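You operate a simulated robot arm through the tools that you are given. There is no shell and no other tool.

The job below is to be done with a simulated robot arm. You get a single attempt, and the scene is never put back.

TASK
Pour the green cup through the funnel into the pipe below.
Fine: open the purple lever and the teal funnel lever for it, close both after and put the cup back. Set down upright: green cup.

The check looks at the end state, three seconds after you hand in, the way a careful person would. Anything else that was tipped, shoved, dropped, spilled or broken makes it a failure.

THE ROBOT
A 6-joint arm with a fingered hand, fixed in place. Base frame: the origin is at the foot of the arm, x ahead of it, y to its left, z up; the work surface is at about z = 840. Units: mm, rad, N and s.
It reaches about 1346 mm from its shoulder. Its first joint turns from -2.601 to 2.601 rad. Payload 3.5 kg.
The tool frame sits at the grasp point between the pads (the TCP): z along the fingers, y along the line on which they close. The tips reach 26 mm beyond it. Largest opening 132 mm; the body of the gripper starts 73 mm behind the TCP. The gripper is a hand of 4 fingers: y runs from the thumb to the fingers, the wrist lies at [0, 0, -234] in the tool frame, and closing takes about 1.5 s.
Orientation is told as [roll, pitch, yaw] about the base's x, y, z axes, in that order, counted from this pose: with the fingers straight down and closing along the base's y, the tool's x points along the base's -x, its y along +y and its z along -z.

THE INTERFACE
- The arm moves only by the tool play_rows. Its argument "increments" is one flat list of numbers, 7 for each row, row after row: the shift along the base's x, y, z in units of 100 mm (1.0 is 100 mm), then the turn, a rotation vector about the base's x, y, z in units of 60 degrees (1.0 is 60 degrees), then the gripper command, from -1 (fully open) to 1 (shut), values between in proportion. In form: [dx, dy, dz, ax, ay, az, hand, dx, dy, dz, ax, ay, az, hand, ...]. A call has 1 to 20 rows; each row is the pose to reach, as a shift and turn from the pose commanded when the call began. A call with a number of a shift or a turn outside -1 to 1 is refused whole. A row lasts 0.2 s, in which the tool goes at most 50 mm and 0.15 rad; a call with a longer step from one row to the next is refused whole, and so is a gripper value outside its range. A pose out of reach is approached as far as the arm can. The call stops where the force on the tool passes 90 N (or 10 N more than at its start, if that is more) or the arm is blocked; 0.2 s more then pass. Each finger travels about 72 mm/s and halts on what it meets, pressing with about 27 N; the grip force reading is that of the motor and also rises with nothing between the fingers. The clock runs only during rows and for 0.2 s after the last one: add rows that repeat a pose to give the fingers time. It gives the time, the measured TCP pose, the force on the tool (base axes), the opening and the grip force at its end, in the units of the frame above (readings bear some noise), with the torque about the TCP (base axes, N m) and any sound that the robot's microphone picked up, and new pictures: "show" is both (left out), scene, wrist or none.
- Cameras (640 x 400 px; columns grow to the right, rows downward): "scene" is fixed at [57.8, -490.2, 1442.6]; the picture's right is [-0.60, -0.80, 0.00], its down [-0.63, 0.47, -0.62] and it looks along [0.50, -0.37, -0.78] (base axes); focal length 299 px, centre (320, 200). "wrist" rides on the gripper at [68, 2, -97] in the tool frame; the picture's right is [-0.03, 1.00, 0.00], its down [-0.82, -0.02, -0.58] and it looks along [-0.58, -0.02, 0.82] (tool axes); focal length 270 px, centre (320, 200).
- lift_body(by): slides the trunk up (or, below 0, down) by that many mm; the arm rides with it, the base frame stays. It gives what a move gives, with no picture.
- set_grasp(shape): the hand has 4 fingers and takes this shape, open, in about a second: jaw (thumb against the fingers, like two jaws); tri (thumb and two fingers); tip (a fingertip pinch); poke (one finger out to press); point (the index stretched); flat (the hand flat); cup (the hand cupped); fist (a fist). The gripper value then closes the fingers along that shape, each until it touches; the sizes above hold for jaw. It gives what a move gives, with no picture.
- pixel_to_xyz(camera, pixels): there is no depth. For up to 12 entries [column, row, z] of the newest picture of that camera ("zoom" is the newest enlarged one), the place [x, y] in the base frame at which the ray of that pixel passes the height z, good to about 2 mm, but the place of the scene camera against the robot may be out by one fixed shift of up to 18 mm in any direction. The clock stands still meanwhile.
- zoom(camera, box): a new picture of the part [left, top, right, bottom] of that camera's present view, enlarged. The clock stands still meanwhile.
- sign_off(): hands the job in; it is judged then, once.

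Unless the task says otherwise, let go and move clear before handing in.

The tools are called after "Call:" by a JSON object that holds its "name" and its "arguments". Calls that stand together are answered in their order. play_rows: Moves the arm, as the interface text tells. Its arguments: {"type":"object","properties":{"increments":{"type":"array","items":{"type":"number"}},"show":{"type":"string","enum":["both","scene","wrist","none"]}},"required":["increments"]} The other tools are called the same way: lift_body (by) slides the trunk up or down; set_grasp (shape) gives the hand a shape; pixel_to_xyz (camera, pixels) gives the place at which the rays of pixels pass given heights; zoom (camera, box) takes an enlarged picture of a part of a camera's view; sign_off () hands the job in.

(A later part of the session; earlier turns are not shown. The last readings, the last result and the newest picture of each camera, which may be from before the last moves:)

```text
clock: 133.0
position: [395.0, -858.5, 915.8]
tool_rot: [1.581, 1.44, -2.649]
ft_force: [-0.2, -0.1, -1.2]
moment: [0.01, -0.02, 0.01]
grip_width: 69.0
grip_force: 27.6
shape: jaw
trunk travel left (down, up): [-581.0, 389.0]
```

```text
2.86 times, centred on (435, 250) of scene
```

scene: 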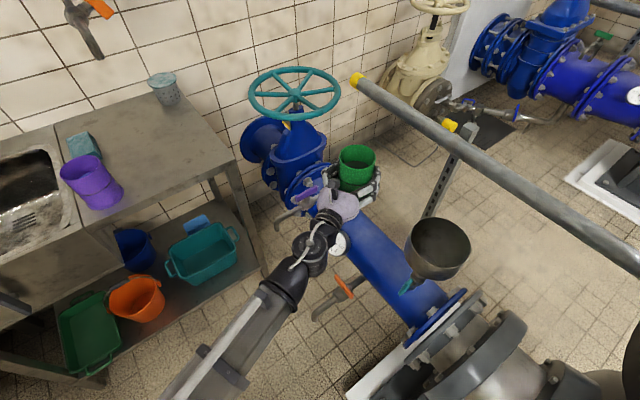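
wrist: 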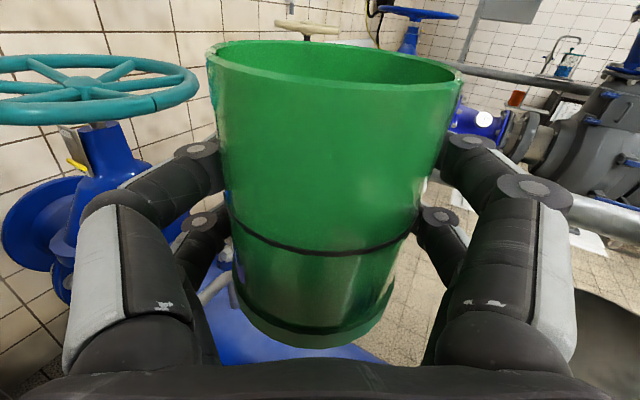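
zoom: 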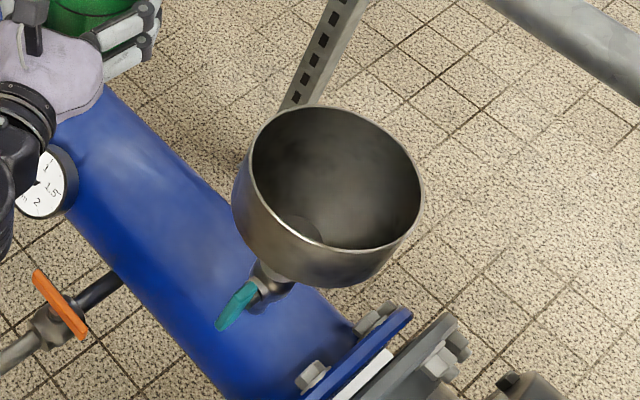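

The funnel has drained completely and the floor looks dry. I'll continue the carry back to above the cup's original spot.

Call:
{"name": "play_rows", "arguments": {"increments": [0.1, 0.05, 0, 0, 0, 0.018, 1, 0.3, 0.15, 0, 0, 0, 0.053, 1, 0.5, 0.25, 0, 0, 0, 0.088, 1, 0.67, 0.332, 0, 0, 0, 0.117, 1], "show": "none"}}

Call:
{"name": "play_rows", "arguments": {"increments": [0.1, 0.055, 0, 0, 0, 0.018, 1, 0.29, 0.16, 0, 0, 0, 0.053, 1, 0.49, 0.27, 0, 0, 0, 0.088, 1, 0.654, 0.36, 0, 0, 0, 0.117, 1], "show": "none"}}

Call:
{"name": "play_rows", "arguments": {"increments": [0.1, 0.06, 0, 0, 0, 0.018, 1, 0.28, 0.17, 0, 0, 0, 0.053, 1, 0.47, 0.29, 0, 0, 0, 0.088, 1, 0.634, 0.386, 0, 0, 0, 0.117, 1], "show": "none"}}

Call:
{"name": "play_rows", "arguments": {"increments": [0.1, 0.06, 0, 0, 0, 0.018, 1, 0.27, 0.18, 0, 0, 0, 0.053, 1, 0.45, 0.3, 0, 0, 0, 0.088, 1, 0.609, 0.409, 0, 0, 0, 0.117, 1], "show": "none"}}

Call:
{"name": "play_rows", "arguments": {"increments": [0.09, 0.06, 0, 0, 0, 0.018, 1, 0.26, 0.19, 0, 0, 0, 0.053, 1, 0.43, 0.32, 0, 0, 0, 0.088, 1, 0.579, 0.428, 0, 0, 0, 0.117, 1], "show": "both"}}

```text
clock: 134.0
position: [462.2, -825.6, 916.2]
tool_rot: [1.569, 1.438, -2.536]
ft_force: [0.0, -0.6, -0.8]
moment: [-0.02, 0.04, 0.01]
grip_width: 68.8
grip_force: 26.8
shape: jaw
trunk travel left (down, up): [-581.0, 389.0]
```

```text
clock: 135.0
position: [529.0, -788.2, 915.5]
tool_rot: [1.569, 1.439, -2.413]
ft_force: [-0.3, 0.4, -1.5]
moment: [0.03, 0.01, -0.01]
grip_width: 69.0
grip_force: 26.7
shape: jaw
trunk travel left (down, up): [-581.0, 389.0]
```

```text
clock: 136.0
position: [590.5, -750.0, 915.1]
tool_rot: [1.57, 1.439, -2.291]
ft_force: [-0.3, -0.1, -0.8]
moment: [0.0, -0.01, 0.0]
grip_width: 68.9
grip_force: 26.5
shape: jaw
trunk travel left (down, up): [-581.0, 389.0]
```

```text
clock: 137.0
position: [650.8, -710.2, 915.0]
tool_rot: [1.571, 1.44, -2.168]
ft_force: [0.1, 0.0, -0.9]
moment: [-0.03, 0.0, 0.06]
grip_width: 68.9
grip_force: 27.0
shape: jaw
trunk travel left (down, up): [-581.0, 389.0]
```

```text
clock: 138.0
position: [709.9, -666.1, 915.4]
tool_rot: [1.574, 1.44, -2.043]
ft_force: [0.0, -0.4, -1.5]
moment: [0.0, 0.02, 0.02]
grip_width: 69.0
grip_force: 27.6
shape: jaw
trunk travel left (down, up): [-581.0, 389.0]
```

scene: 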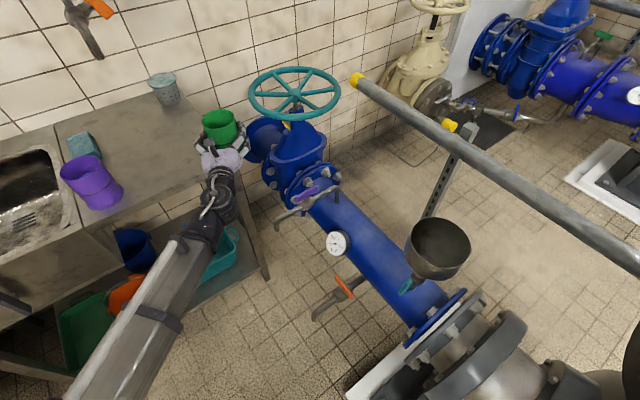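
wrist: 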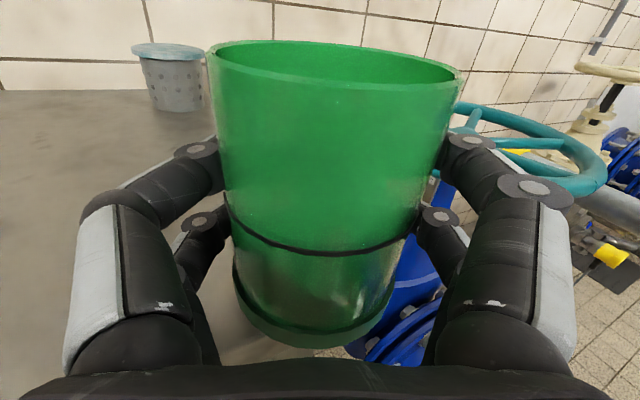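

The cup is back over the bench corner, matching the outbound pose. I'll make the last step to (763.7,-621.7) and then lower it.

Call:
{"name": "play_rows", "arguments": {"increments": [0.08, 0.065, 0, 0, 0, 0.018, 1, 0.24, 0.2, 0, 0, 0, 0.053, 1, 0.41, 0.335, 0, 0, 0, 0.088, 1, 0.54, 0.445, 0, 0, 0, 0.117, 1, 0.54, 0.445, 0, 0, 0, 0.117, 1], "show": "none"}}

Call:
{"name": "lift_body", "arguments": {"by": -17}}

Call:
{"name": "play_rows", "arguments": {"increments": [0, 0, 0, 0, 0, 0, 1]}}

```text
clock: 139.2
position: [763.1, -623.0, 914.7]
tool_rot: [1.568, 1.438, -1.925]
ft_force: [-0.9, 0.3, -0.3]
moment: [0.01, -0.04, 0.02]
grip_width: 68.8
grip_force: 27.1
shape: jaw
trunk travel left (down, up): [-581.0, 389.0]
```

```text
clock: 139.8
position: [763.1, -624.0, 898.9]
tool_rot: [1.569, 1.439, -1.924]
ft_force: [-0.2, -0.6, -0.7]
moment: [-0.02, 0.02, 0.0]
grip_width: 69.3
grip_force: 27.4
shape: jaw
trunk travel left (down, up): [-564.0, 406.0]
```

```text
clock: 140.2
position: [763.6, -624.0, 898.3]
tool_rot: [1.569, 1.438, -1.925]
ft_force: [0.1, -0.3, -0.9]
moment: [0.0, -0.02, 0.01]
grip_width: 69.1
grip_force: 26.8
shape: jaw
trunk travel left (down, up): [-564.0, 406.0]
```

scene: 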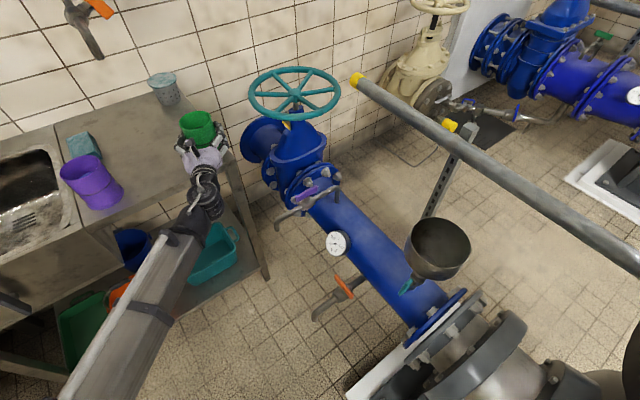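
wrist: 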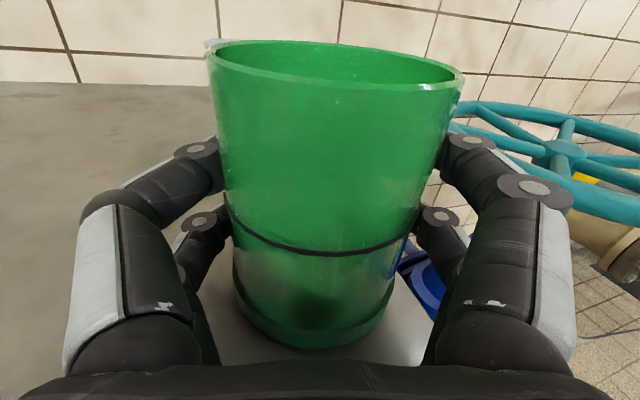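

The cup is about 7 mm above the bench and 2 mm off in y. I'll correct that and lower until it touches.

Call:
{"name": "play_rows", "arguments": {"increments": [0, 0.02, 0, 0, 0, 0, 1, 0, 0.02, 0, 0, 0, 0, 1], "show": "none"}}

Call:
{"name": "lift_body", "arguments": {"by": -7}}

Call:
{"name": "lift_body", "arguments": {"by": -1}}

```text
clock: 140.8
position: [764.3, -620.6, 898.6]
tool_rot: [1.569, 1.439, -1.925]
ft_force: [-0.6, 0.0, -1.1]
moment: [0.02, 0.0, -0.02]
grip_width: 68.9
grip_force: 26.7
shape: jaw
trunk travel left (down, up): [-564.0, 406.0]
```

```text
clock: 141.4
position: [762.7, -620.1, 891.2]
tool_rot: [1.572, 1.44, -1.921]
ft_force: [0.6, -1.4, 4.4]
moment: [0.13, -0.12, -0.05]
grip_width: 68.8
grip_force: 27.1
shape: jaw
trunk travel left (down, up): [-557.0, 413.0]
```

```text
clock: 141.9
position: [762.0, -620.9, 891.7]
tool_rot: [1.577, 1.438, -1.917]
ft_force: [1.9, -2.1, 9.4]
moment: [0.22, -0.31, -0.09]
grip_width: 69.0
grip_force: 27.1
shape: jaw
trunk travel left (down, up): [-556.0, 414.0]
```

The bench is touched (about 9 N upward). I'll open the fingers gradually and check that the cup stands.

Call:
{"name": "play_rows", "arguments": {"increments": [0, 0, 0, 0, 0, 0, 0, 0, 0, 0, 0, 0, 0, -0.1, 0, 0, 0, 0, 0, 0, -0.2, 0, 0, 0, 0, 0, 0, -0.35, 0, 0, 0, 0, 0, 0, -0.55, 0, 0, 0, 0, 0, 0, -0.8, 0, 0, 0, 0, 0, 0, -1, 0, 0, 0, 0, 0, 0, -1, 0, 0, 0, 0, 0, 0, -1]}}

```text
clock: 143.9
position: [763.4, -622.1, 890.7]
tool_rot: [1.569, 1.438, -1.925]
ft_force: [0.6, -0.1, 0.1]
moment: [0.0, 0.0, -0.03]
grip_width: 132.0
grip_force: 0.2
shape: jaw
trunk travel left (down, up): [-556.0, 414.0]
```

scene: 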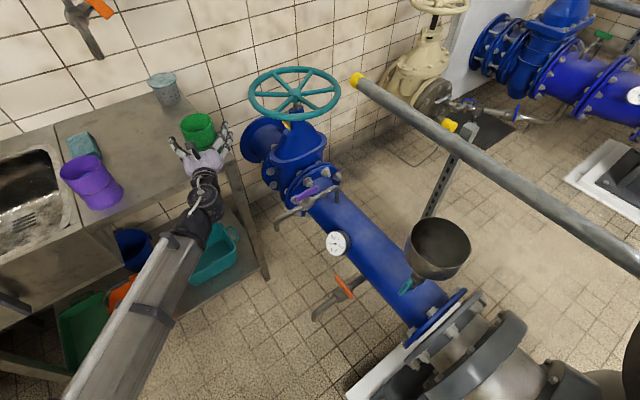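
wrist: 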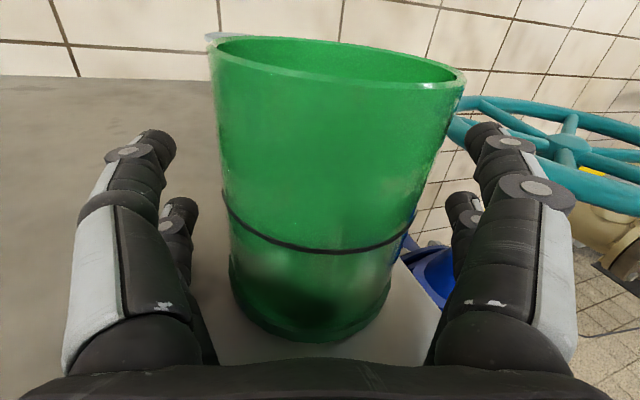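

The cup stands upright in its original place with the fingers clear. I'll back straight out along the approach line.

Call:
{"name": "play_rows", "arguments": {"increments": [-0.12, 0.044, 0, 0, 0, 0, -1, -0.3, 0.11, 0, 0, 0, 0, -1, -0.52, 0.19, 0, 0, 0, 0, -1, -0.75, 0.275, 0, 0, 0, 0, -1], "show": "none"}}

Call:
{"name": "play_rows", "arguments": {"increments": [-0.25, 0.09, 0, 0, 0, 0, -1, -0.55, 0.2, 0, 0, 0, 0, -1]}}

```text
clock: 144.9
position: [688.7, -593.3, 889.3]
tool_rot: [1.566, 1.439, -1.928]
ft_force: [0.7, 0.3, -0.1]
moment: [0.0, 0.0, 0.02]
grip_width: 132.0
grip_force: 0.1
shape: jaw
trunk travel left (down, up): [-556.0, 414.0]
```

```text
clock: 145.5
position: [633.6, -573.4, 889.9]
tool_rot: [1.565, 1.438, -1.928]
ft_force: [-0.4, -0.1, 0.4]
moment: [0.02, -0.02, 0.01]
grip_width: 131.8
grip_force: 0.1
shape: jaw
trunk travel left (down, up): [-556.0, 414.0]
```

scene: 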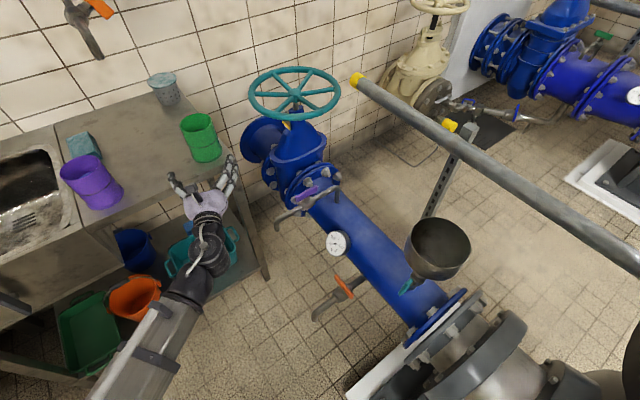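
wrist: 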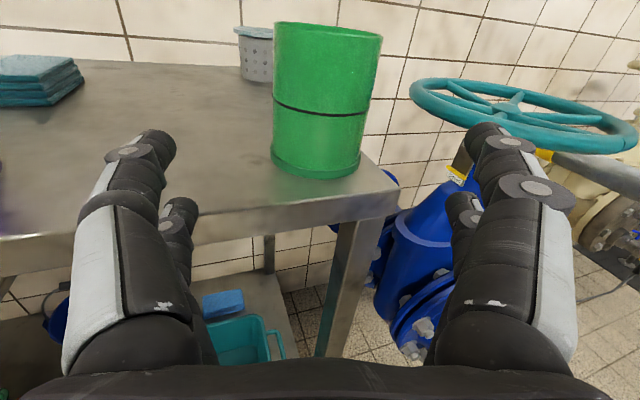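

The cup is safely back at (200,137) in the scene. Next I'll close the teal lever: swing the hand back toward -y at a safe distance from the funnel.

Call:
{"name": "play_rows", "arguments": {"increments": [-0.198, -0.177, 0, 0, 0, -0.065, -0.6, -0.397, -0.353, 0, 0, 0, -0.13, -0.3, -0.595, -0.53, 0, 0, 0, -0.194, 0], "show": "none"}}

Call:
{"name": "play_rows", "arguments": {"increments": [-0.226, -0.16, 0, 0, 0, -0.065, 0, -0.453, -0.32, 0, 0, 0, -0.13, 0, -0.679, -0.481, 0, 0, 0, -0.194, 0], "show": "none"}}

Call:
{"name": "play_rows", "arguments": {"increments": [-0.249, -0.137, 0, 0, 0, -0.065, 0, -0.497, -0.275, 0, 0, 0, -0.13, 0, -0.746, -0.412, 0, 0, 0, -0.194, 0], "show": "none"}}

Call:
{"name": "play_rows", "arguments": {"increments": [-0.268, -0.112, 0, 0, 0, -0.065, 0, -0.537, -0.223, 0, 0, 0, -0.13, 0, -0.805, -0.335, 0, 0, 0, -0.194, 0], "show": "none"}}

Call:
{"name": "play_rows", "arguments": {"increments": [-0.281, -0.082, 0, 0, 0, -0.065, 0, -0.561, -0.164, 0, 0, 0, -0.13, 0, -0.842, -0.246, 0, 0, 0, -0.194, 0], "show": "none"}}

Call:
{"name": "play_rows", "arguments": {"increments": [-0.286, -0.05, 0, 0, 0, -0.065, 0, -0.573, -0.1, 0, 0, 0, -0.13, 0, -0.859, -0.151, 0, 0, 0, -0.194, 0]}}

```text
clock: 146.3
position: [573.6, -626.5, 890.6]
tool_rot: [1.568, 1.439, -2.13]
ft_force: [0.1, 0.1, 0.5]
moment: [0.0, -0.02, -0.02]
grip_width: 66.7
grip_force: 0.0
shape: jaw
trunk travel left (down, up): [-556.0, 414.0]
```

```text
clock: 147.1
position: [506.3, -673.0, 890.7]
tool_rot: [1.57, 1.437, -2.332]
ft_force: [0.6, -0.1, 1.3]
moment: [-0.02, 0.0, -0.01]
grip_width: 66.6
grip_force: 0.1
shape: jaw
trunk travel left (down, up): [-556.0, 414.0]
```

```text
clock: 147.9
position: [431.1, -716.1, 890.9]
tool_rot: [1.571, 1.437, -2.535]
ft_force: [0.1, -0.4, 0.6]
moment: [0.03, 0.01, 0.0]
grip_width: 66.7
grip_force: 0.2
shape: jaw
trunk travel left (down, up): [-556.0, 414.0]
```

```text
clock: 148.7
position: [351.1, -748.8, 890.3]
tool_rot: [1.572, 1.44, -2.738]
ft_force: [1.0, -0.4, 0.7]
moment: [-0.01, -0.01, -0.01]
grip_width: 66.3
grip_force: 0.1
shape: jaw
trunk travel left (down, up): [-556.0, 414.0]
```

```text
clock: 149.5
position: [266.7, -772.5, 889.8]
tool_rot: [1.56, 1.441, -2.951]
ft_force: [0.5, -0.4, 1.1]
moment: [-0.01, 0.02, 0.01]
grip_width: 66.3
grip_force: 0.0
shape: jaw
trunk travel left (down, up): [-556.0, 414.0]
```

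```text
clock: 150.3
position: [181.6, -787.1, 890.7]
tool_rot: [1.572, 1.437, -3.14]
ft_force: [-0.2, 0.2, -1.0]
moment: [0.02, 0.0, 0.01]
grip_width: 66.4
grip_force: 0.1
shape: jaw
trunk travel left (down, up): [-556.0, 414.0]
```

scene: 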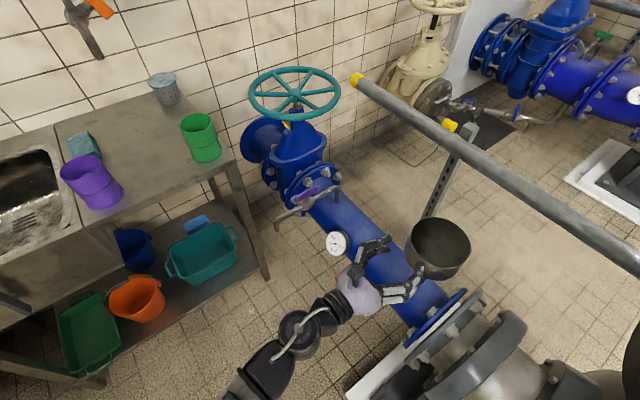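
wrist: 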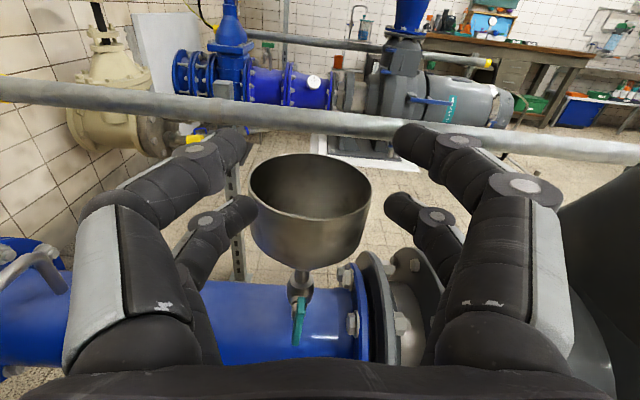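

I'm in front of the funnel with the teal lever visible at (299,322). I'll roll the hand around so its fingers close sideways on the now-vertical lever with travel available to close it.

Call:
{"name": "play_rows", "arguments": {"increments": [0, 0, 0, 0, 0.14, 0, 0, 0, 0, 0, 0, 0.28, 0, 0, 0, 0, 0, 0, 0.42, 0, 0, 0, 0, 0, 0, 0.56, 0, 0, 0, 0, 0, 0, 0.7, 0, 0, 0, 0, 0, 0, 0.84, 0, 0, 0, 0, 0, 0, 0.98, 0, 0], "show": "none"}}

Call:
{"name": "play_rows", "arguments": {"increments": [0, 0, 0, 0, 0.14, 0, 0, 0, 0, 0, 0, 0.28, 0, 0, 0, 0, 0, 0, 0.42, 0, 0, 0, 0, 0, 0, 0.56, 0, 0, 0, 0, 0, 0, 0.7, 0, 0, 0, 0, 0, 0, 0.84, 0, 0, 0, 0, 0, 0, 0.98, 0, 0], "show": "none"}}

Call:
{"name": "play_rows", "arguments": {"increments": [0, 0, 0, 0, 0.14, 0, 0, 0, 0, 0, 0, 0.28, 0, 0, 0, 0, 0, 0, 0.42, 0, 0, 0, 0, 0, 0, 0.56, 0, 0, 0, 0, 0, 0, 0.7, 0, 0, 0, 0, 0, 0, 0.84, 0, 0, 0, 0, 0, 0, 0.912, 0, 0], "show": "wrist"}}

```text
clock: 151.9
position: [180.3, -788.5, 890.7]
tool_rot: [1.571, 0.409, 3.143]
ft_force: [0.0, 0.2, -0.6]
moment: [-0.01, 0.02, 0.01]
grip_width: 66.6
grip_force: 0.0
shape: jaw
trunk travel left (down, up): [-556.0, 414.0]
```

```text
clock: 153.5
position: [179.3, -788.6, 890.4]
tool_rot: [1.569, -0.615, 3.143]
ft_force: [-0.5, 1.0, -0.1]
moment: [0.0, -0.02, -0.01]
grip_width: 66.4
grip_force: 0.1
shape: jaw
trunk travel left (down, up): [-556.0, 414.0]
```

```text
clock: 155.1
position: [178.9, -788.7, 890.7]
tool_rot: [-3.005, -1.57, 1.435]
ft_force: [0.6, 0.7, 0.2]
moment: [-0.03, 0.01, -0.03]
grip_width: 66.2
grip_force: 0.1
shape: jaw
trunk travel left (down, up): [-556.0, 414.0]
```

wrist: 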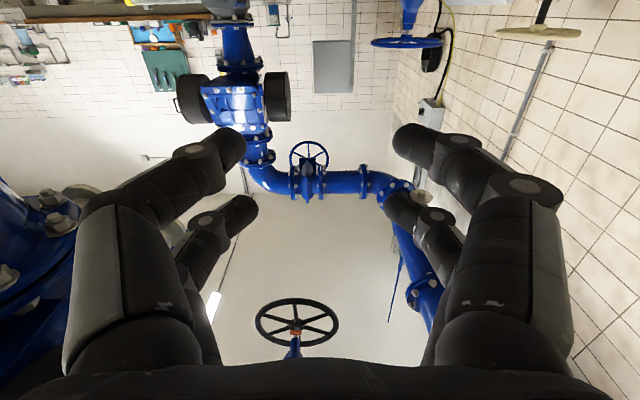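

The roll is right, with the hand in the same orientation as when I left the lever. I'll lower the trunk back to the lever's height.

Call:
{"name": "lift_body", "arguments": {"by": -312}}

Call:
{"name": "play_rows", "arguments": {"increments": [0.02, 0, 0, 0, 0, 0, 0]}}

```text
clock: 158.2
position: [180.5, -789.4, 579.6]
tool_rot: [1.846, -1.569, 2.866]
ft_force: [-0.1, -0.8, -0.6]
moment: [0.0, -0.01, -0.01]
grip_width: 66.2
grip_force: 0.2
shape: jaw
trunk travel left (down, up): [-244.0, 726.0]
```

```text
clock: 158.6
position: [181.5, -789.2, 578.9]
tool_rot: [1.759, -1.569, 2.952]
ft_force: [-0.4, 0.4, 0.0]
moment: [-0.03, -0.02, 0.0]
grip_width: 66.6
grip_force: 0.1
shape: jaw
trunk travel left (down, up): [-244.0, 726.0]
```

scene: 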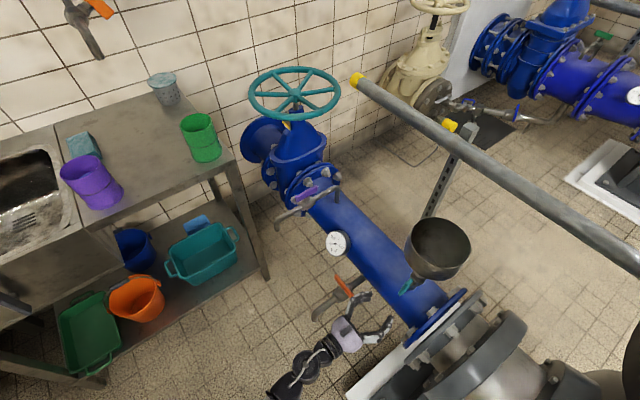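
wrist: 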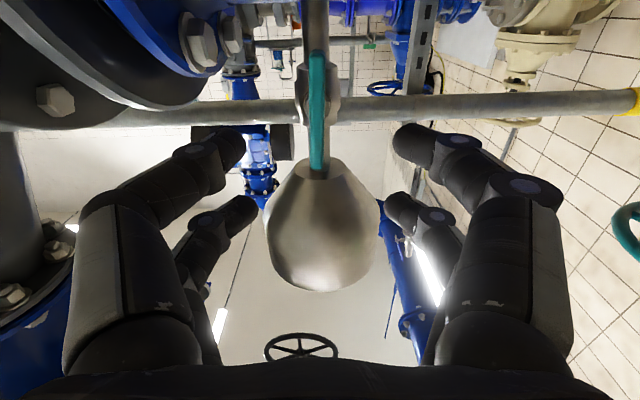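

The view matches the one I left, with the lever at column 317. I'll advance 100 mm and grip it.

Call:
{"name": "play_rows", "arguments": {"increments": [0, -0.3, 0, 0, 0, 0, 0, 0, -0.6, 0, 0, 0, 0, 0, 0, -0.8, 0, 0, 0, 0, 0, 0, -1, 0, 0, 0, 0, 0], "show": "wrist"}}

Call:
{"name": "play_rows", "arguments": {"increments": [0, 0, 0, 0, 0, 0, 0.3, 0, 0, 0, 0, 0, 0, 0.6, 0, 0, 0, 0, 0, 0, 1, 0, 0, 0, 0, 0, 0, 1, 0, 0, 0, 0, 0, 0, 1, 0, 0, 0, 0, 0, 0, 1], "show": "wrist"}}

```text
clock: 159.6
position: [182.6, -888.5, 578.5]
tool_rot: [2.021, -1.568, 2.689]
ft_force: [-0.6, 0.7, 0.5]
moment: [-0.06, -0.01, -0.03]
grip_width: 66.1
grip_force: 0.0
shape: jaw
trunk travel left (down, up): [-244.0, 726.0]
```

wrist: 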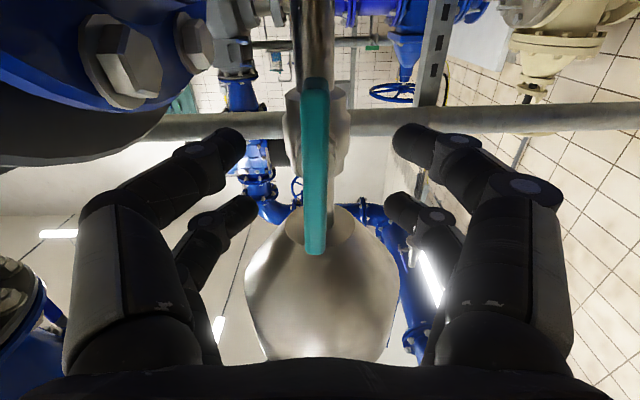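

```text
clock: 161.0
position: [181.7, -888.9, 579.2]
tool_rot: [1.949, -1.568, 2.761]
ft_force: [-0.2, -7.8, 1.6]
moment: [-0.05, 0.03, -0.01]
grip_width: 7.4
grip_force: 26.9
shape: jaw
trunk travel left (down, up): [-244.0, 726.0]
```

wrist: 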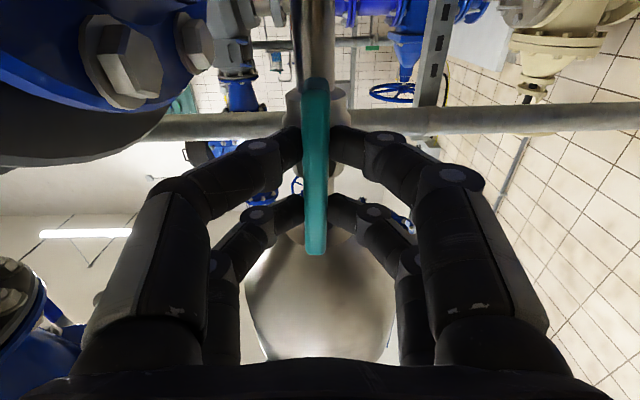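

The lever is gripped (width 7.4). I'll turn it back about -y toward horizontal, in two calls.

Call:
{"name": "play_rows", "arguments": {"increments": [0, 0, 0, 0, -0.1, 0, 1, 0, 0, 0, 0, -0.2, 0, 1, 0, 0, 0, 0, -0.3, 0, 1, 0, 0, 0, 0, -0.4, 0, 1, 0, 0, 0, 0, -0.5, 0, 1, 0, 0, 0, 0, -0.6, 0, 1, 0, 0, 0, 0, -0.7, 0, 1, 0, 0, 0, 0, -0.75, 0, 1, 0, 0, 0, 0, -0.75, 0, 1], "show": "wrist"}}

Call:
{"name": "play_rows", "arguments": {"increments": [0, 0, 0, 0, -0.1, 0, 1, 0, 0, 0, 0, -0.2, 0, 1, 0, 0, 0, 0, -0.3, 0, 1, 0, 0, 0, 0, -0.4, 0, 1, 0, 0, 0, 0, -0.5, 0, 1, 0, 0, 0, 0, -0.6, 0, 1, 0, 0, 0, 0, -0.7, 0, 1, 0, 0, 0, 0, -0.75, 0, 1, 0, 0, 0, 0, -0.75, 0, 1], "show": "both"}}

```text
clock: 163.0
position: [180.8, -888.9, 579.1]
tool_rot: [1.574, -0.781, 3.137]
ft_force: [-2.0, -20.1, 18.9]
moment: [-0.38, 0.13, 0.02]
grip_width: 6.5
grip_force: 26.8
shape: jaw
trunk travel left (down, up): [-244.0, 726.0]
```

wrist: 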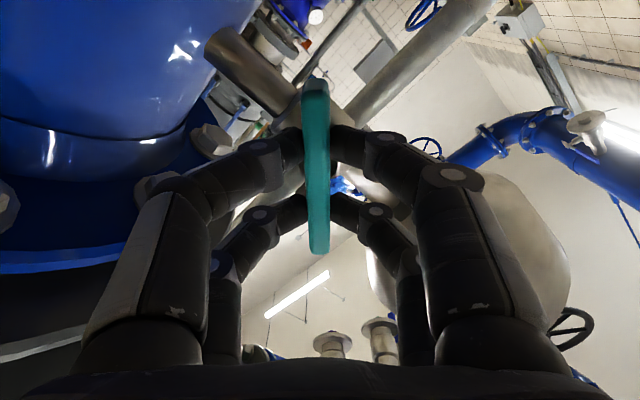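

```text
clock: 165.0
position: [180.7, -887.8, 580.1]
tool_rot: [1.57, 0.003, 3.142]
ft_force: [-7.3, -28.1, 20.9]
moment: [-0.52, 0.11, -0.14]
grip_width: 5.8
grip_force: 27.0
shape: jaw
trunk travel left (down, up): [-244.0, 726.0]
```

scene: 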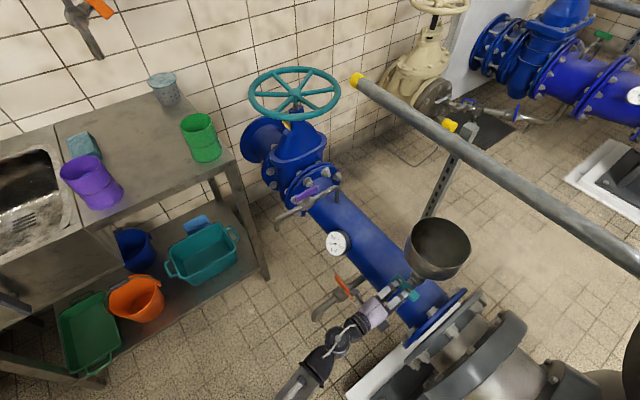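
wrist: 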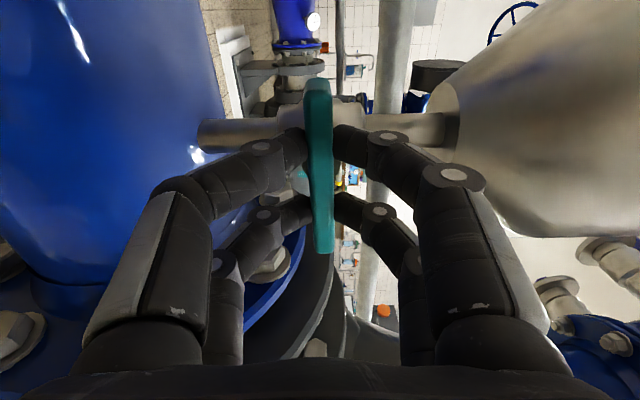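

The lever is horizontal again at hand pitch ≈0, lagging perhaps a degree. I'll press about 5° further to seat it against its closed stop.

Call:
{"name": "play_rows", "arguments": {"increments": [0, 0, 0, 0, -0.03, 0, 1, 0, 0, 0, 0, -0.06, 0, 1, 0, 0, 0, 0, -0.09, 0, 1, 0, 0, 0, 0, -0.09, 0, 1], "show": "wrist"}}

```text
clock: 166.0
position: [181.2, -888.6, 578.5]
tool_rot: [1.571, 0.097, 3.139]
ft_force: [-6.5, -20.6, 14.1]
moment: [-0.36, 0.46, -0.16]
grip_width: 5.2
grip_force: 27.2
shape: jaw
trunk travel left (down, up): [-244.0, 726.0]
```

wrist: 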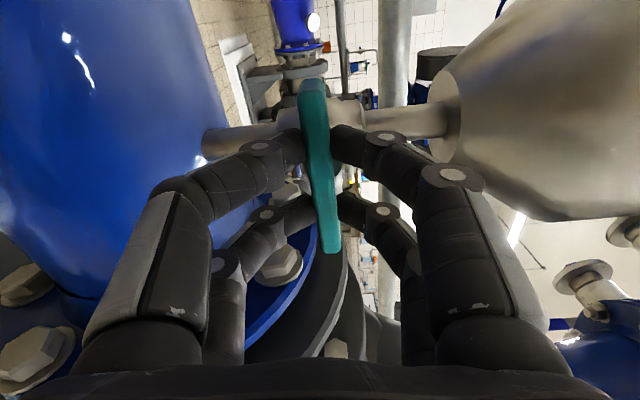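

The torque rose to 0.46 N m and the lever no longer follows, so it's on its closed stop. I'll open the fingers here and back out.

Call:
{"name": "play_rows", "arguments": {"increments": [0, 0, 0, 0, 0, 0, 0.6, 0, 0, 0, 0, 0, 0, 0.2, 0, 0, 0, 0, 0, 0, 0, 0, 0, 0, 0, 0, 0, 0, 0, 0, 0, 0, 0, 0, 0], "show": "none"}}

Call:
{"name": "play_rows", "arguments": {"increments": [0, 0.15, 0, 0, 0, 0, 0, 0, 0.3, 0, 0, 0, 0, 0, 0, 0.6, 0, 0, 0, 0, 0, 0, 1, 0, 0, 0, 0, 0]}}

Call:
{"name": "zoom", "arguments": {"camera": "scene", "box": [380, 220, 480, 320]}}

```text
clock: 167.2
position: [182.2, -888.9, 578.8]
tool_rot: [1.571, 0.095, 3.141]
ft_force: [0.1, -0.3, -0.2]
moment: [-0.01, -0.01, -0.02]
grip_width: 65.5
grip_force: 0.0
shape: jaw
trunk travel left (down, up): [-244.0, 726.0]
```

```text
clock: 168.2
position: [182.2, -788.5, 578.4]
tool_rot: [1.572, 0.096, 3.142]
ft_force: [0.3, -0.1, 0.5]
moment: [-0.01, -0.03, -0.03]
grip_width: 65.7
grip_force: 0.1
shape: jaw
trunk travel left (down, up): [-244.0, 726.0]
```

scene: 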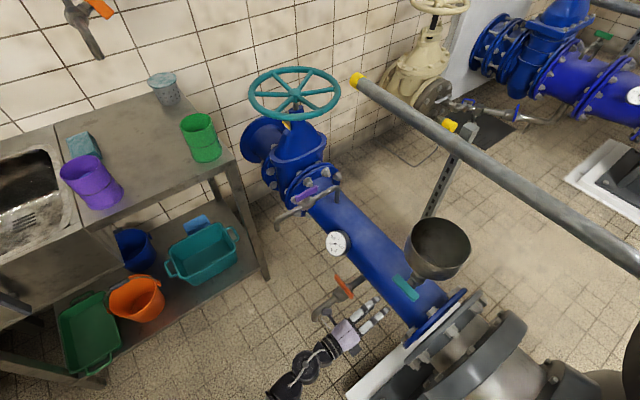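
wrist: 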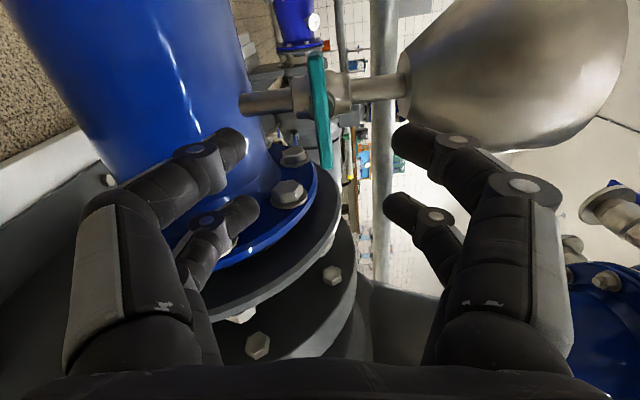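

```text
4.00 times, centred on (430, 270) of scene
```

zoom: 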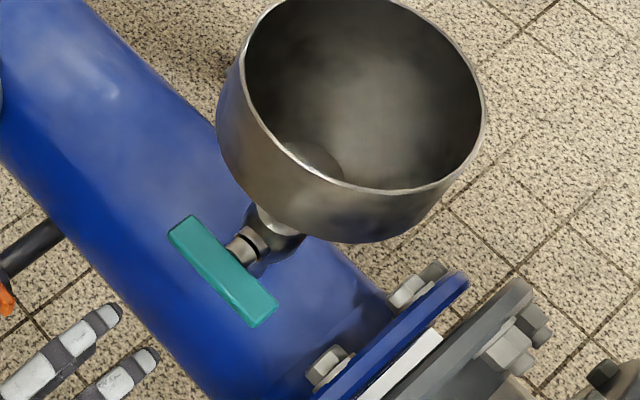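

The teal lever is back across its neck exactly as at the start, and the funnel is empty. Next I'll raise the trunk and tilt the hand vertical again for the purple lever.

Call:
{"name": "lift_body", "arguments": {"by": 420}}

Call:
{"name": "play_rows", "arguments": {"increments": [0, 0.02, -0.305, 0.125, 0, 0, 0, 0, 0.08, -0.606, 0.25, 0, 0, 0, 0, 0.178, -0.895, 0.375, 0, 0, 0], "show": "none"}}

Call:
{"name": "play_rows", "arguments": {"increments": [0, 0.136, -0.275, 0.125, 0, 0, 0, 0, 0.306, -0.53, 0.25, 0, 0, 0, 0, 0.507, -0.76, 0.375, 0, 0, 0], "show": "none"}}

Call:
{"name": "play_rows", "arguments": {"increments": [0, 0.23, -0.201, 0.125, 0, 0, 0, 0, 0.485, -0.371, 0.25, 0, 0, 0, 0, 0.76, -0.507, 0.375, 0, 0, 0], "show": "none"}}

Call:
{"name": "play_rows", "arguments": {"increments": [0, 0.289, -0.098, 0.125, 0, 0, 0, 0, 0.59, -0.158, 0.25, 0, 0, 0, 0, 0.895, -0.178, 0.375, 0, 0, 0]}}

```text
refused: 420 is not a number from -400 to 400
```

```text
clock: 169.0
position: [182.3, -770.8, 488.9]
tool_rot: [1.175, 0.087, 3.107]
ft_force: [-0.5, 0.4, -0.2]
moment: [0.01, 0.01, 0.01]
grip_width: 66.1
grip_force: 0.1
shape: jaw
trunk travel left (down, up): [-244.0, 726.0]
```

```text
clock: 169.8
position: [183.6, -718.4, 411.5]
tool_rot: [0.78, 0.066, 3.073]
ft_force: [-0.1, -0.4, 0.1]
moment: [0.01, -0.01, 0.0]
grip_width: 65.7
grip_force: 0.1
shape: jaw
trunk travel left (down, up): [-244.0, 726.0]
```

```text
clock: 170.6
position: [184.1, -642.7, 362.3]
tool_rot: [0.386, 0.036, 3.053]
ft_force: [0.4, 0.5, -0.1]
moment: [-0.05, 0.03, 0.01]
grip_width: 65.6
grip_force: 0.1
shape: jaw
trunk travel left (down, up): [-244.0, 726.0]
```

```text
clock: 171.4
position: [181.0, -554.4, 345.7]
tool_rot: [-0.002, 0.0, 3.045]
ft_force: [-0.4, -0.2, -0.1]
moment: [0.0, 0.01, 0.01]
grip_width: 65.5
grip_force: 0.0
shape: jaw
trunk travel left (down, up): [-244.0, 726.0]
```

scene: 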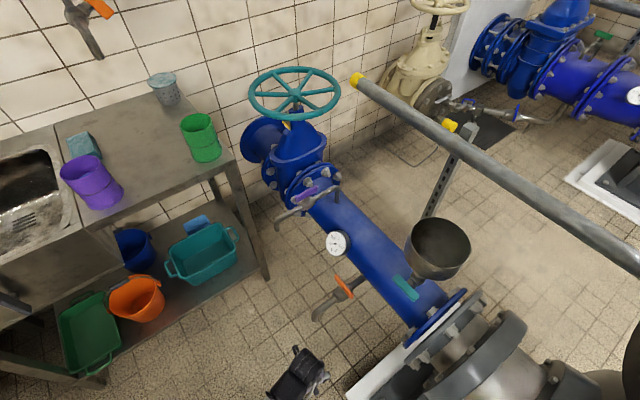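
wrist: 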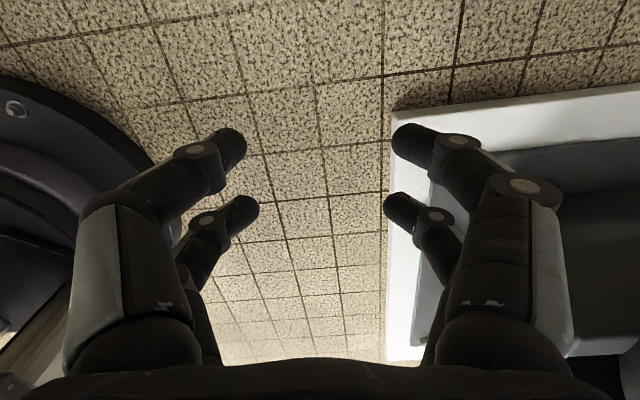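

The 420 mm lift was refused (the limit is 400), so the tilt happened at the lower height, but forces stayed near zero and nothing was touched. I should have waited for that result; I'll lift now in one allowed step and confirm before moving on.

Call:
{"name": "lift_body", "arguments": {"by": 400}}

```text
clock: 175.2
position: [181.2, -554.4, 745.5]
tool_rot: [0.0, 0.0, 3.045]
ft_force: [0.1, 0.2, -1.0]
moment: [0.02, 0.0, 0.0]
grip_width: 65.6
grip_force: 0.1
shape: jaw
trunk travel left (down, up): [-644.0, 326.0]
```

The hand is at z=745 and clear. I'll raise another 50 mm, then travel to above the purple lever while yawing to match it.

Call:
{"name": "lift_body", "arguments": {"by": 50}}

Call:
{"name": "play_rows", "arguments": {"increments": [0.278, -0.199, 0, 0, 0, 0.11, 0, 0.557, -0.398, 0, 0, 0, 0.22, 0, 0.835, -0.597, 0, 0, 0, 0.33, 0], "show": "scene"}}

```text
clock: 176.2
position: [180.3, -554.7, 795.6]
tool_rot: [-0.002, 0.001, 3.045]
ft_force: [0.2, 0.4, -0.5]
moment: [0.0, -0.02, -0.02]
grip_width: 65.7
grip_force: 0.1
shape: jaw
trunk travel left (down, up): [-694.0, 276.0]
```

```text
clock: 176.9
position: [264.9, -614.0, 794.4]
tool_rot: [-0.001, 0.0, -2.89]
ft_force: [-0.5, 0.3, 0.5]
moment: [-0.02, -0.04, -0.02]
grip_width: 65.7
grip_force: 0.0
shape: jaw
trunk travel left (down, up): [-694.0, 276.0]
```

scene: 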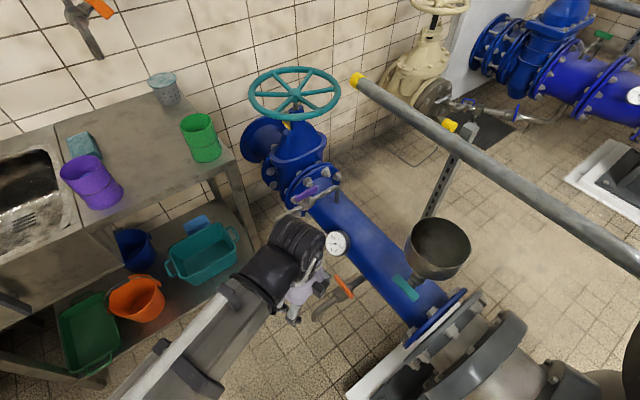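

The move went as planned, with the hand vertical at (265,-614,794). I'll do the remaining steps toward the purple lever.

Call:
{"name": "play_rows", "arguments": {"increments": [0.278, -0.199, 0, 0, 0, 0.11, 0, 0.557, -0.398, 0, 0, 0, 0.22, 0, 0.835, -0.597, 0, 0, 0, 0.33, 0], "show": "none"}}

Call:
{"name": "play_rows", "arguments": {"increments": [0.278, -0.199, 0, 0, 0, 0.11, 0, 0.557, -0.398, 0, 0, 0, 0.22, 0, 0.835, -0.597, 0, 0, 0, 0.33, 0], "show": "none"}}

Call:
{"name": "play_rows", "arguments": {"increments": [0.278, -0.199, 0, 0, 0, 0.11, 0, 0.557, -0.398, 0, 0, 0, 0.22, 0, 0.835, -0.597, 0, 0, 0, 0.33, 0], "show": "none"}}

Call:
{"name": "play_rows", "arguments": {"increments": [0.278, -0.199, 0, 0, 0, 0.11, 0, 0.557, -0.398, 0, 0, 0, 0.22, 0, 0.83, -0.597, 0, 0, 0, 0.33, 0]}}

```text
clock: 177.8
position: [350.4, -675.0, 795.6]
tool_rot: [0.0, 0.0, -2.544]
ft_force: [0.7, 1.0, 0.4]
moment: [0.0, 0.0, -0.02]
grip_width: 65.6
grip_force: 0.0
shape: jaw
trunk travel left (down, up): [-694.0, 276.0]
```

```text
clock: 178.6
position: [434.8, -733.2, 794.9]
tool_rot: [0.001, 0.0, -2.198]
ft_force: [-0.5, 0.0, 0.0]
moment: [0.02, -0.02, 0.0]
grip_width: 65.7
grip_force: 0.1
shape: jaw
trunk travel left (down, up): [-694.0, 276.0]
```

```text
clock: 179.3
position: [515.9, -794.2, 795.7]
tool_rot: [0.0, 0.001, -1.854]
ft_force: [0.0, 0.0, 0.8]
moment: [-0.04, -0.03, 0.03]
grip_width: 65.6
grip_force: 0.2
shape: jaw
trunk travel left (down, up): [-694.0, 276.0]
```

```text
clock: 180.2
position: [599.3, -853.9, 794.0]
tool_rot: [0.0, 0.0, -1.507]
ft_force: [0.6, 0.3, -0.3]
moment: [0.0, 0.0, -0.03]
grip_width: 65.8
grip_force: 0.1
shape: jaw
trunk travel left (down, up): [-694.0, 276.0]
```

scene: 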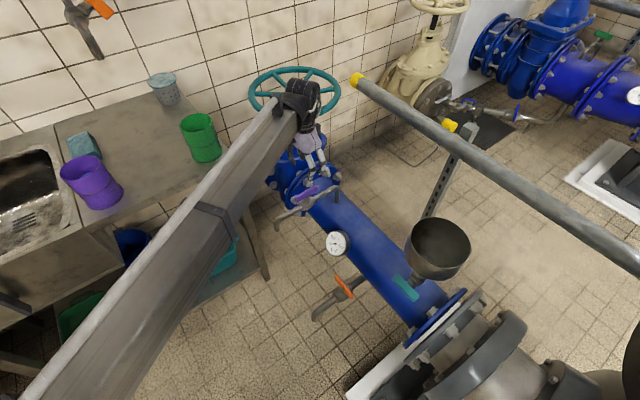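
wrist: 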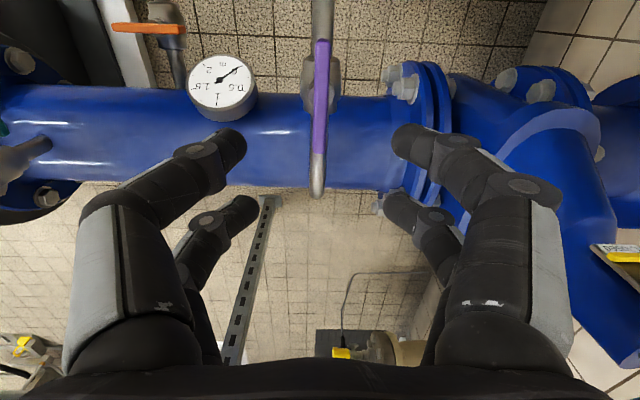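

The view matches the one I left, with the open purple lever at (320,95). I'll lower 121 mm to the same grasp height.

Call:
{"name": "lift_body", "arguments": {"by": -121}}

Call:
{"name": "play_rows", "arguments": {"increments": [0, 0, 0, 0, 0, 0, 0], "show": "wrist"}}

```text
clock: 181.7
position: [599.6, -854.3, 674.4]
tool_rot: [0.001, 0.0, -1.509]
ft_force: [-0.5, 1.0, -0.7]
moment: [-0.01, -0.03, 0.02]
grip_width: 65.7
grip_force: 0.0
shape: jaw
trunk travel left (down, up): [-573.0, 397.0]
```

```text
clock: 182.1
position: [598.9, -853.6, 673.4]
tool_rot: [-0.001, 0.0, -1.509]
ft_force: [0.1, -0.5, 0.5]
moment: [0.04, 0.01, -0.02]
grip_width: 65.6
grip_force: 0.0
shape: jaw
trunk travel left (down, up): [-573.0, 397.0]
```

wrist: 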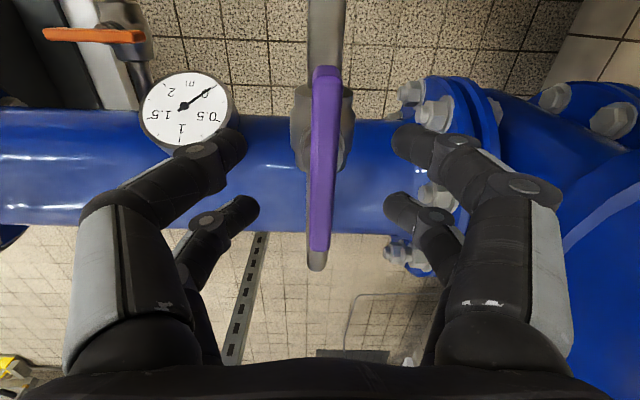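

The lever sits between the fingers ((327,70) to (319,250)). I'll close on it and turn it clockwise in steps back to closed.

Call:
{"name": "play_rows", "arguments": {"increments": [0, 0.015, 0, 0, 0, 0, 0.3, 0, 0.015, 0, 0, 0, 0, 0.6, 0, 0.015, 0, 0, 0, 0, 1, 0, 0.015, 0, 0, 0, 0, 1, 0, 0.015, 0, 0, 0, 0, 1, 0, 0.015, 0, 0, 0, 0, 1], "show": "none"}}

Call:
{"name": "play_rows", "arguments": {"increments": [0, 0, 0, 0, 0, -0.1, 1, 0, 0, 0, 0, 0, -0.2, 1, 0, 0, 0, 0, 0, -0.3, 1, 0, 0, 0, 0, 0, -0.4, 1, 0, 0, 0, 0, 0, -0.5, 1, 0, 0, 0, 0, 0, -0.6, 1, 0, 0, 0, 0, 0, -0.7, 1, 0, 0, 0, 0, 0, -0.75, 1, 0, 0, 0, 0, 0, -0.75, 1], "show": "wrist"}}

```text
clock: 183.5
position: [599.8, -852.5, 673.3]
tool_rot: [-0.001, 0.002, -1.509]
ft_force: [-1.2, 2.1, -5.3]
moment: [0.02, 0.04, -0.02]
grip_width: 5.2
grip_force: 27.2
shape: jaw
trunk travel left (down, up): [-573.0, 397.0]
```

```text
clock: 185.5
position: [598.2, -852.5, 674.2]
tool_rot: [-0.002, -0.001, -2.299]
ft_force: [-8.1, 9.2, -8.4]
moment: [0.25, 0.14, 0.12]
grip_width: 5.4
grip_force: 26.8
shape: jaw
trunk travel left (down, up): [-573.0, 397.0]
```

wrist: 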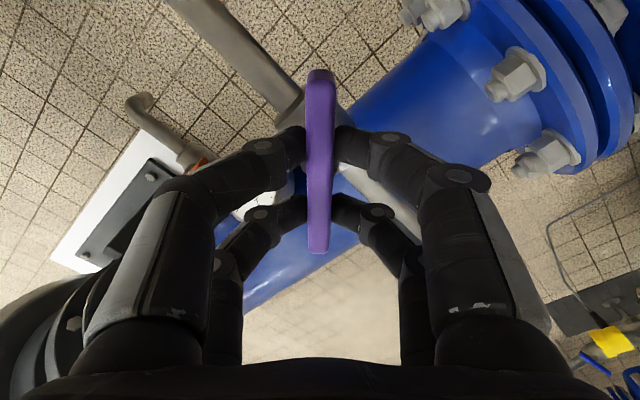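

The lever is following at yaw -2.30 with low torque. I'll continue the second half of the turn.

Call:
{"name": "play_rows", "arguments": {"increments": [0, 0, 0, 0, 0, -0.1, 1, 0, 0, 0, 0, 0, -0.2, 1, 0, 0, 0, 0, 0, -0.3, 1, 0, 0, 0, 0, 0, -0.4, 1, 0, 0, 0, 0, 0, -0.5, 1, 0, 0, 0, 0, 0, -0.6, 1, 0, 0, 0, 0, 0, -0.7, 1, 0, 0, 0, 0, 0, -0.78, 1, 0, 0, 0, 0, 0, -0.78, 1], "show": "wrist"}}

```text
clock: 187.5
position: [597.7, -852.4, 674.1]
tool_rot: [-0.005, -0.002, -3.114]
ft_force: [-11.0, 18.5, -10.6]
moment: [0.44, 0.1, 0.15]
grip_width: 5.2
grip_force: 26.6
shape: jaw
trunk travel left (down, up): [-573.0, 397.0]
```

wrist: 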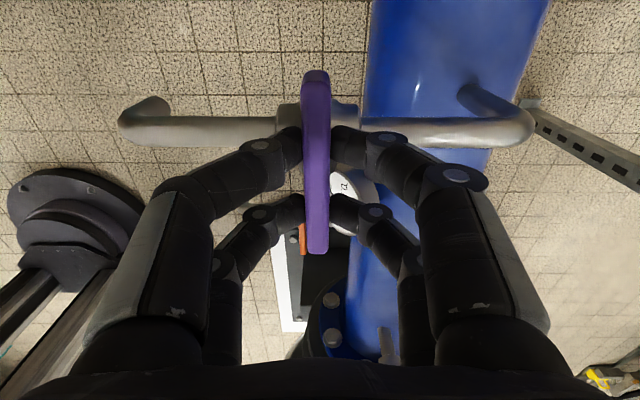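

The lever is nearly square across the vent pipe, at yaw -3.11. I'll press a few more degrees to feel the closed stop.

Call:
{"name": "play_rows", "arguments": {"increments": [0, 0, 0, 0, 0, -0.04, 1, 0, 0, 0, 0, 0, -0.08, 1, 0, 0, 0, 0, 0, -0.12, 1, 0, 0, 0, 0, 0, -0.12, 1], "show": "wrist"}}

```text
clock: 188.5
position: [597.2, -852.3, 674.7]
tool_rot: [-0.003, -0.003, 3.044]
ft_force: [-11.9, 14.0, -7.9]
moment: [0.41, 0.15, 0.72]
grip_width: 5.8
grip_force: 26.8
shape: jaw
trunk travel left (down, up): [-573.0, 397.0]
```

wrist: 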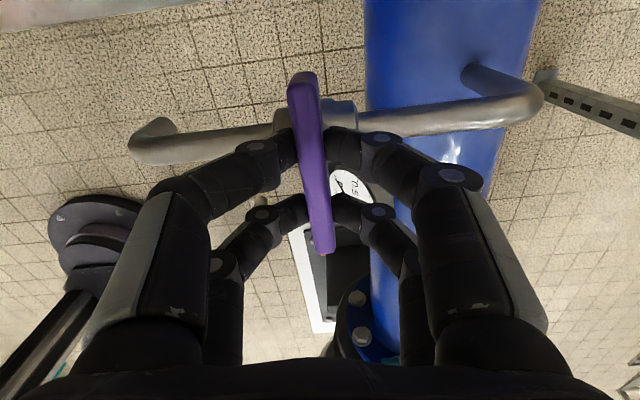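

The torque rose to 0.72 N m and the lever slants against the fingers, so it's on its closed stop. I'll release and lift clear.

Call:
{"name": "play_rows", "arguments": {"increments": [0, 0, 0, 0, 0, 0, 0.6, 0, 0, 0, 0, 0, 0, 0.2, 0, 0, 0, 0, 0, 0, 0, 0, 0, 0, 0, 0, 0, 0, 0, 0, 0, 0, 0, 0, 0], "show": "none"}}

Call:
{"name": "lift_body", "arguments": {"by": 150}}

Call:
{"name": "play_rows", "arguments": {"increments": [0, 0, 0, 0, 0, 0, 0]}}

```text
clock: 189.7
position: [598.1, -853.5, 673.7]
tool_rot: [0.0, -0.001, 3.046]
ft_force: [-0.2, 0.5, -0.1]
moment: [-0.01, 0.02, 0.03]
grip_width: 65.3
grip_force: 0.0
shape: jaw
trunk travel left (down, up): [-573.0, 397.0]
```

```text
clock: 191.4
position: [598.5, -852.5, 822.8]
tool_rot: [0.0, 0.0, 3.046]
ft_force: [-0.6, -0.8, 0.5]
moment: [0.0, 0.02, 0.02]
grip_width: 65.2
grip_force: 0.2
shape: jaw
trunk travel left (down, up): [-723.0, 247.0]
```

```text
clock: 191.8
position: [599.2, -853.2, 823.3]
tool_rot: [0.001, 0.001, 3.045]
ft_force: [-0.3, -0.6, 0.4]
moment: [-0.03, 0.0, -0.01]
grip_width: 65.4
grip_force: 0.0
shape: jaw
trunk travel left (down, up): [-723.0, 247.0]
```

scene: 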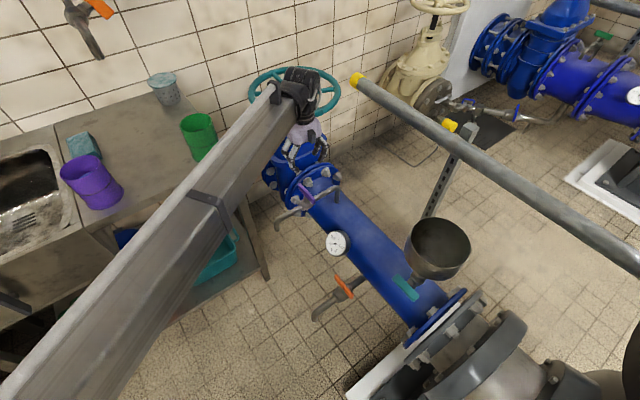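
wrist: 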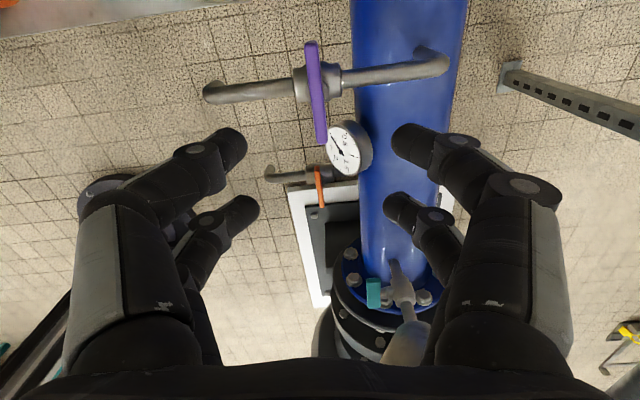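

The purple lever at (317,92) is square to its vent pipe. I'll check its angle numerically and then move the arm back clear so I can inspect everything.

Call:
{"name": "pixel_to_xyz", "arguments": {"camera": "wrist", "pixels": [[311, 44, 660], [322, 140, 660]]}}

Call:
{"name": "play_rows", "arguments": {"increments": [-0.3, 0.25, 0, 0, 0, 0.1, 0, -0.6, 0.5, 0, 0, 0, 0.2, -0.4, -0.95, 0.8, 0, 0, 0, 0.3, -1], "show": "none"}}

Call:
{"name": "play_rows", "arguments": {"increments": [-0.3, 0.25, 0, 0, 0, 0.1, -1, -0.6, 0.5, 0, 0, 0, 0.2, -1, -0.95, 0.8, 0, 0, 0, 0.3, -1]}}

```text
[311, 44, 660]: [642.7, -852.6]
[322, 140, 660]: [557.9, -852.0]
```

```text
clock: 192.6
position: [501.4, -771.7, 823.4]
tool_rot: [0.0, -0.001, -2.922]
ft_force: [0.8, 0.1, 0.1]
moment: [-0.01, -0.02, 0.01]
grip_width: 131.9
grip_force: 0.0
shape: jaw
trunk travel left (down, up): [-723.0, 247.0]
```

```text
clock: 193.4
position: [409.6, -691.2, 824.0]
tool_rot: [-0.001, -0.001, -2.61]
ft_force: [-0.2, 0.2, -0.3]
moment: [0.03, -0.03, -0.01]
grip_width: 131.6
grip_force: 0.1
shape: jaw
trunk travel left (down, up): [-723.0, 247.0]
```

scene: 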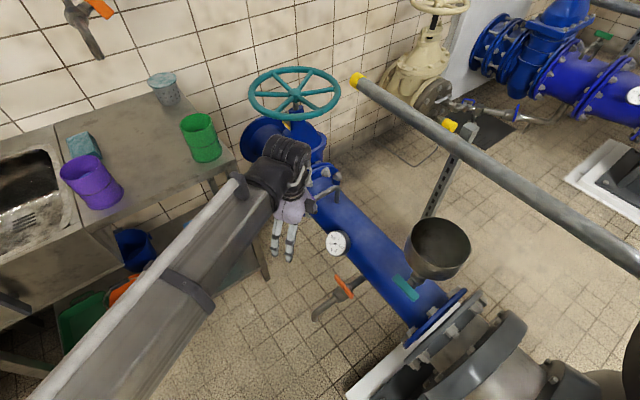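
wrist: 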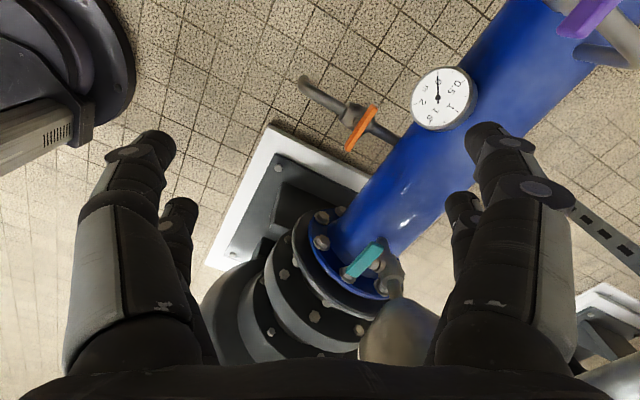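

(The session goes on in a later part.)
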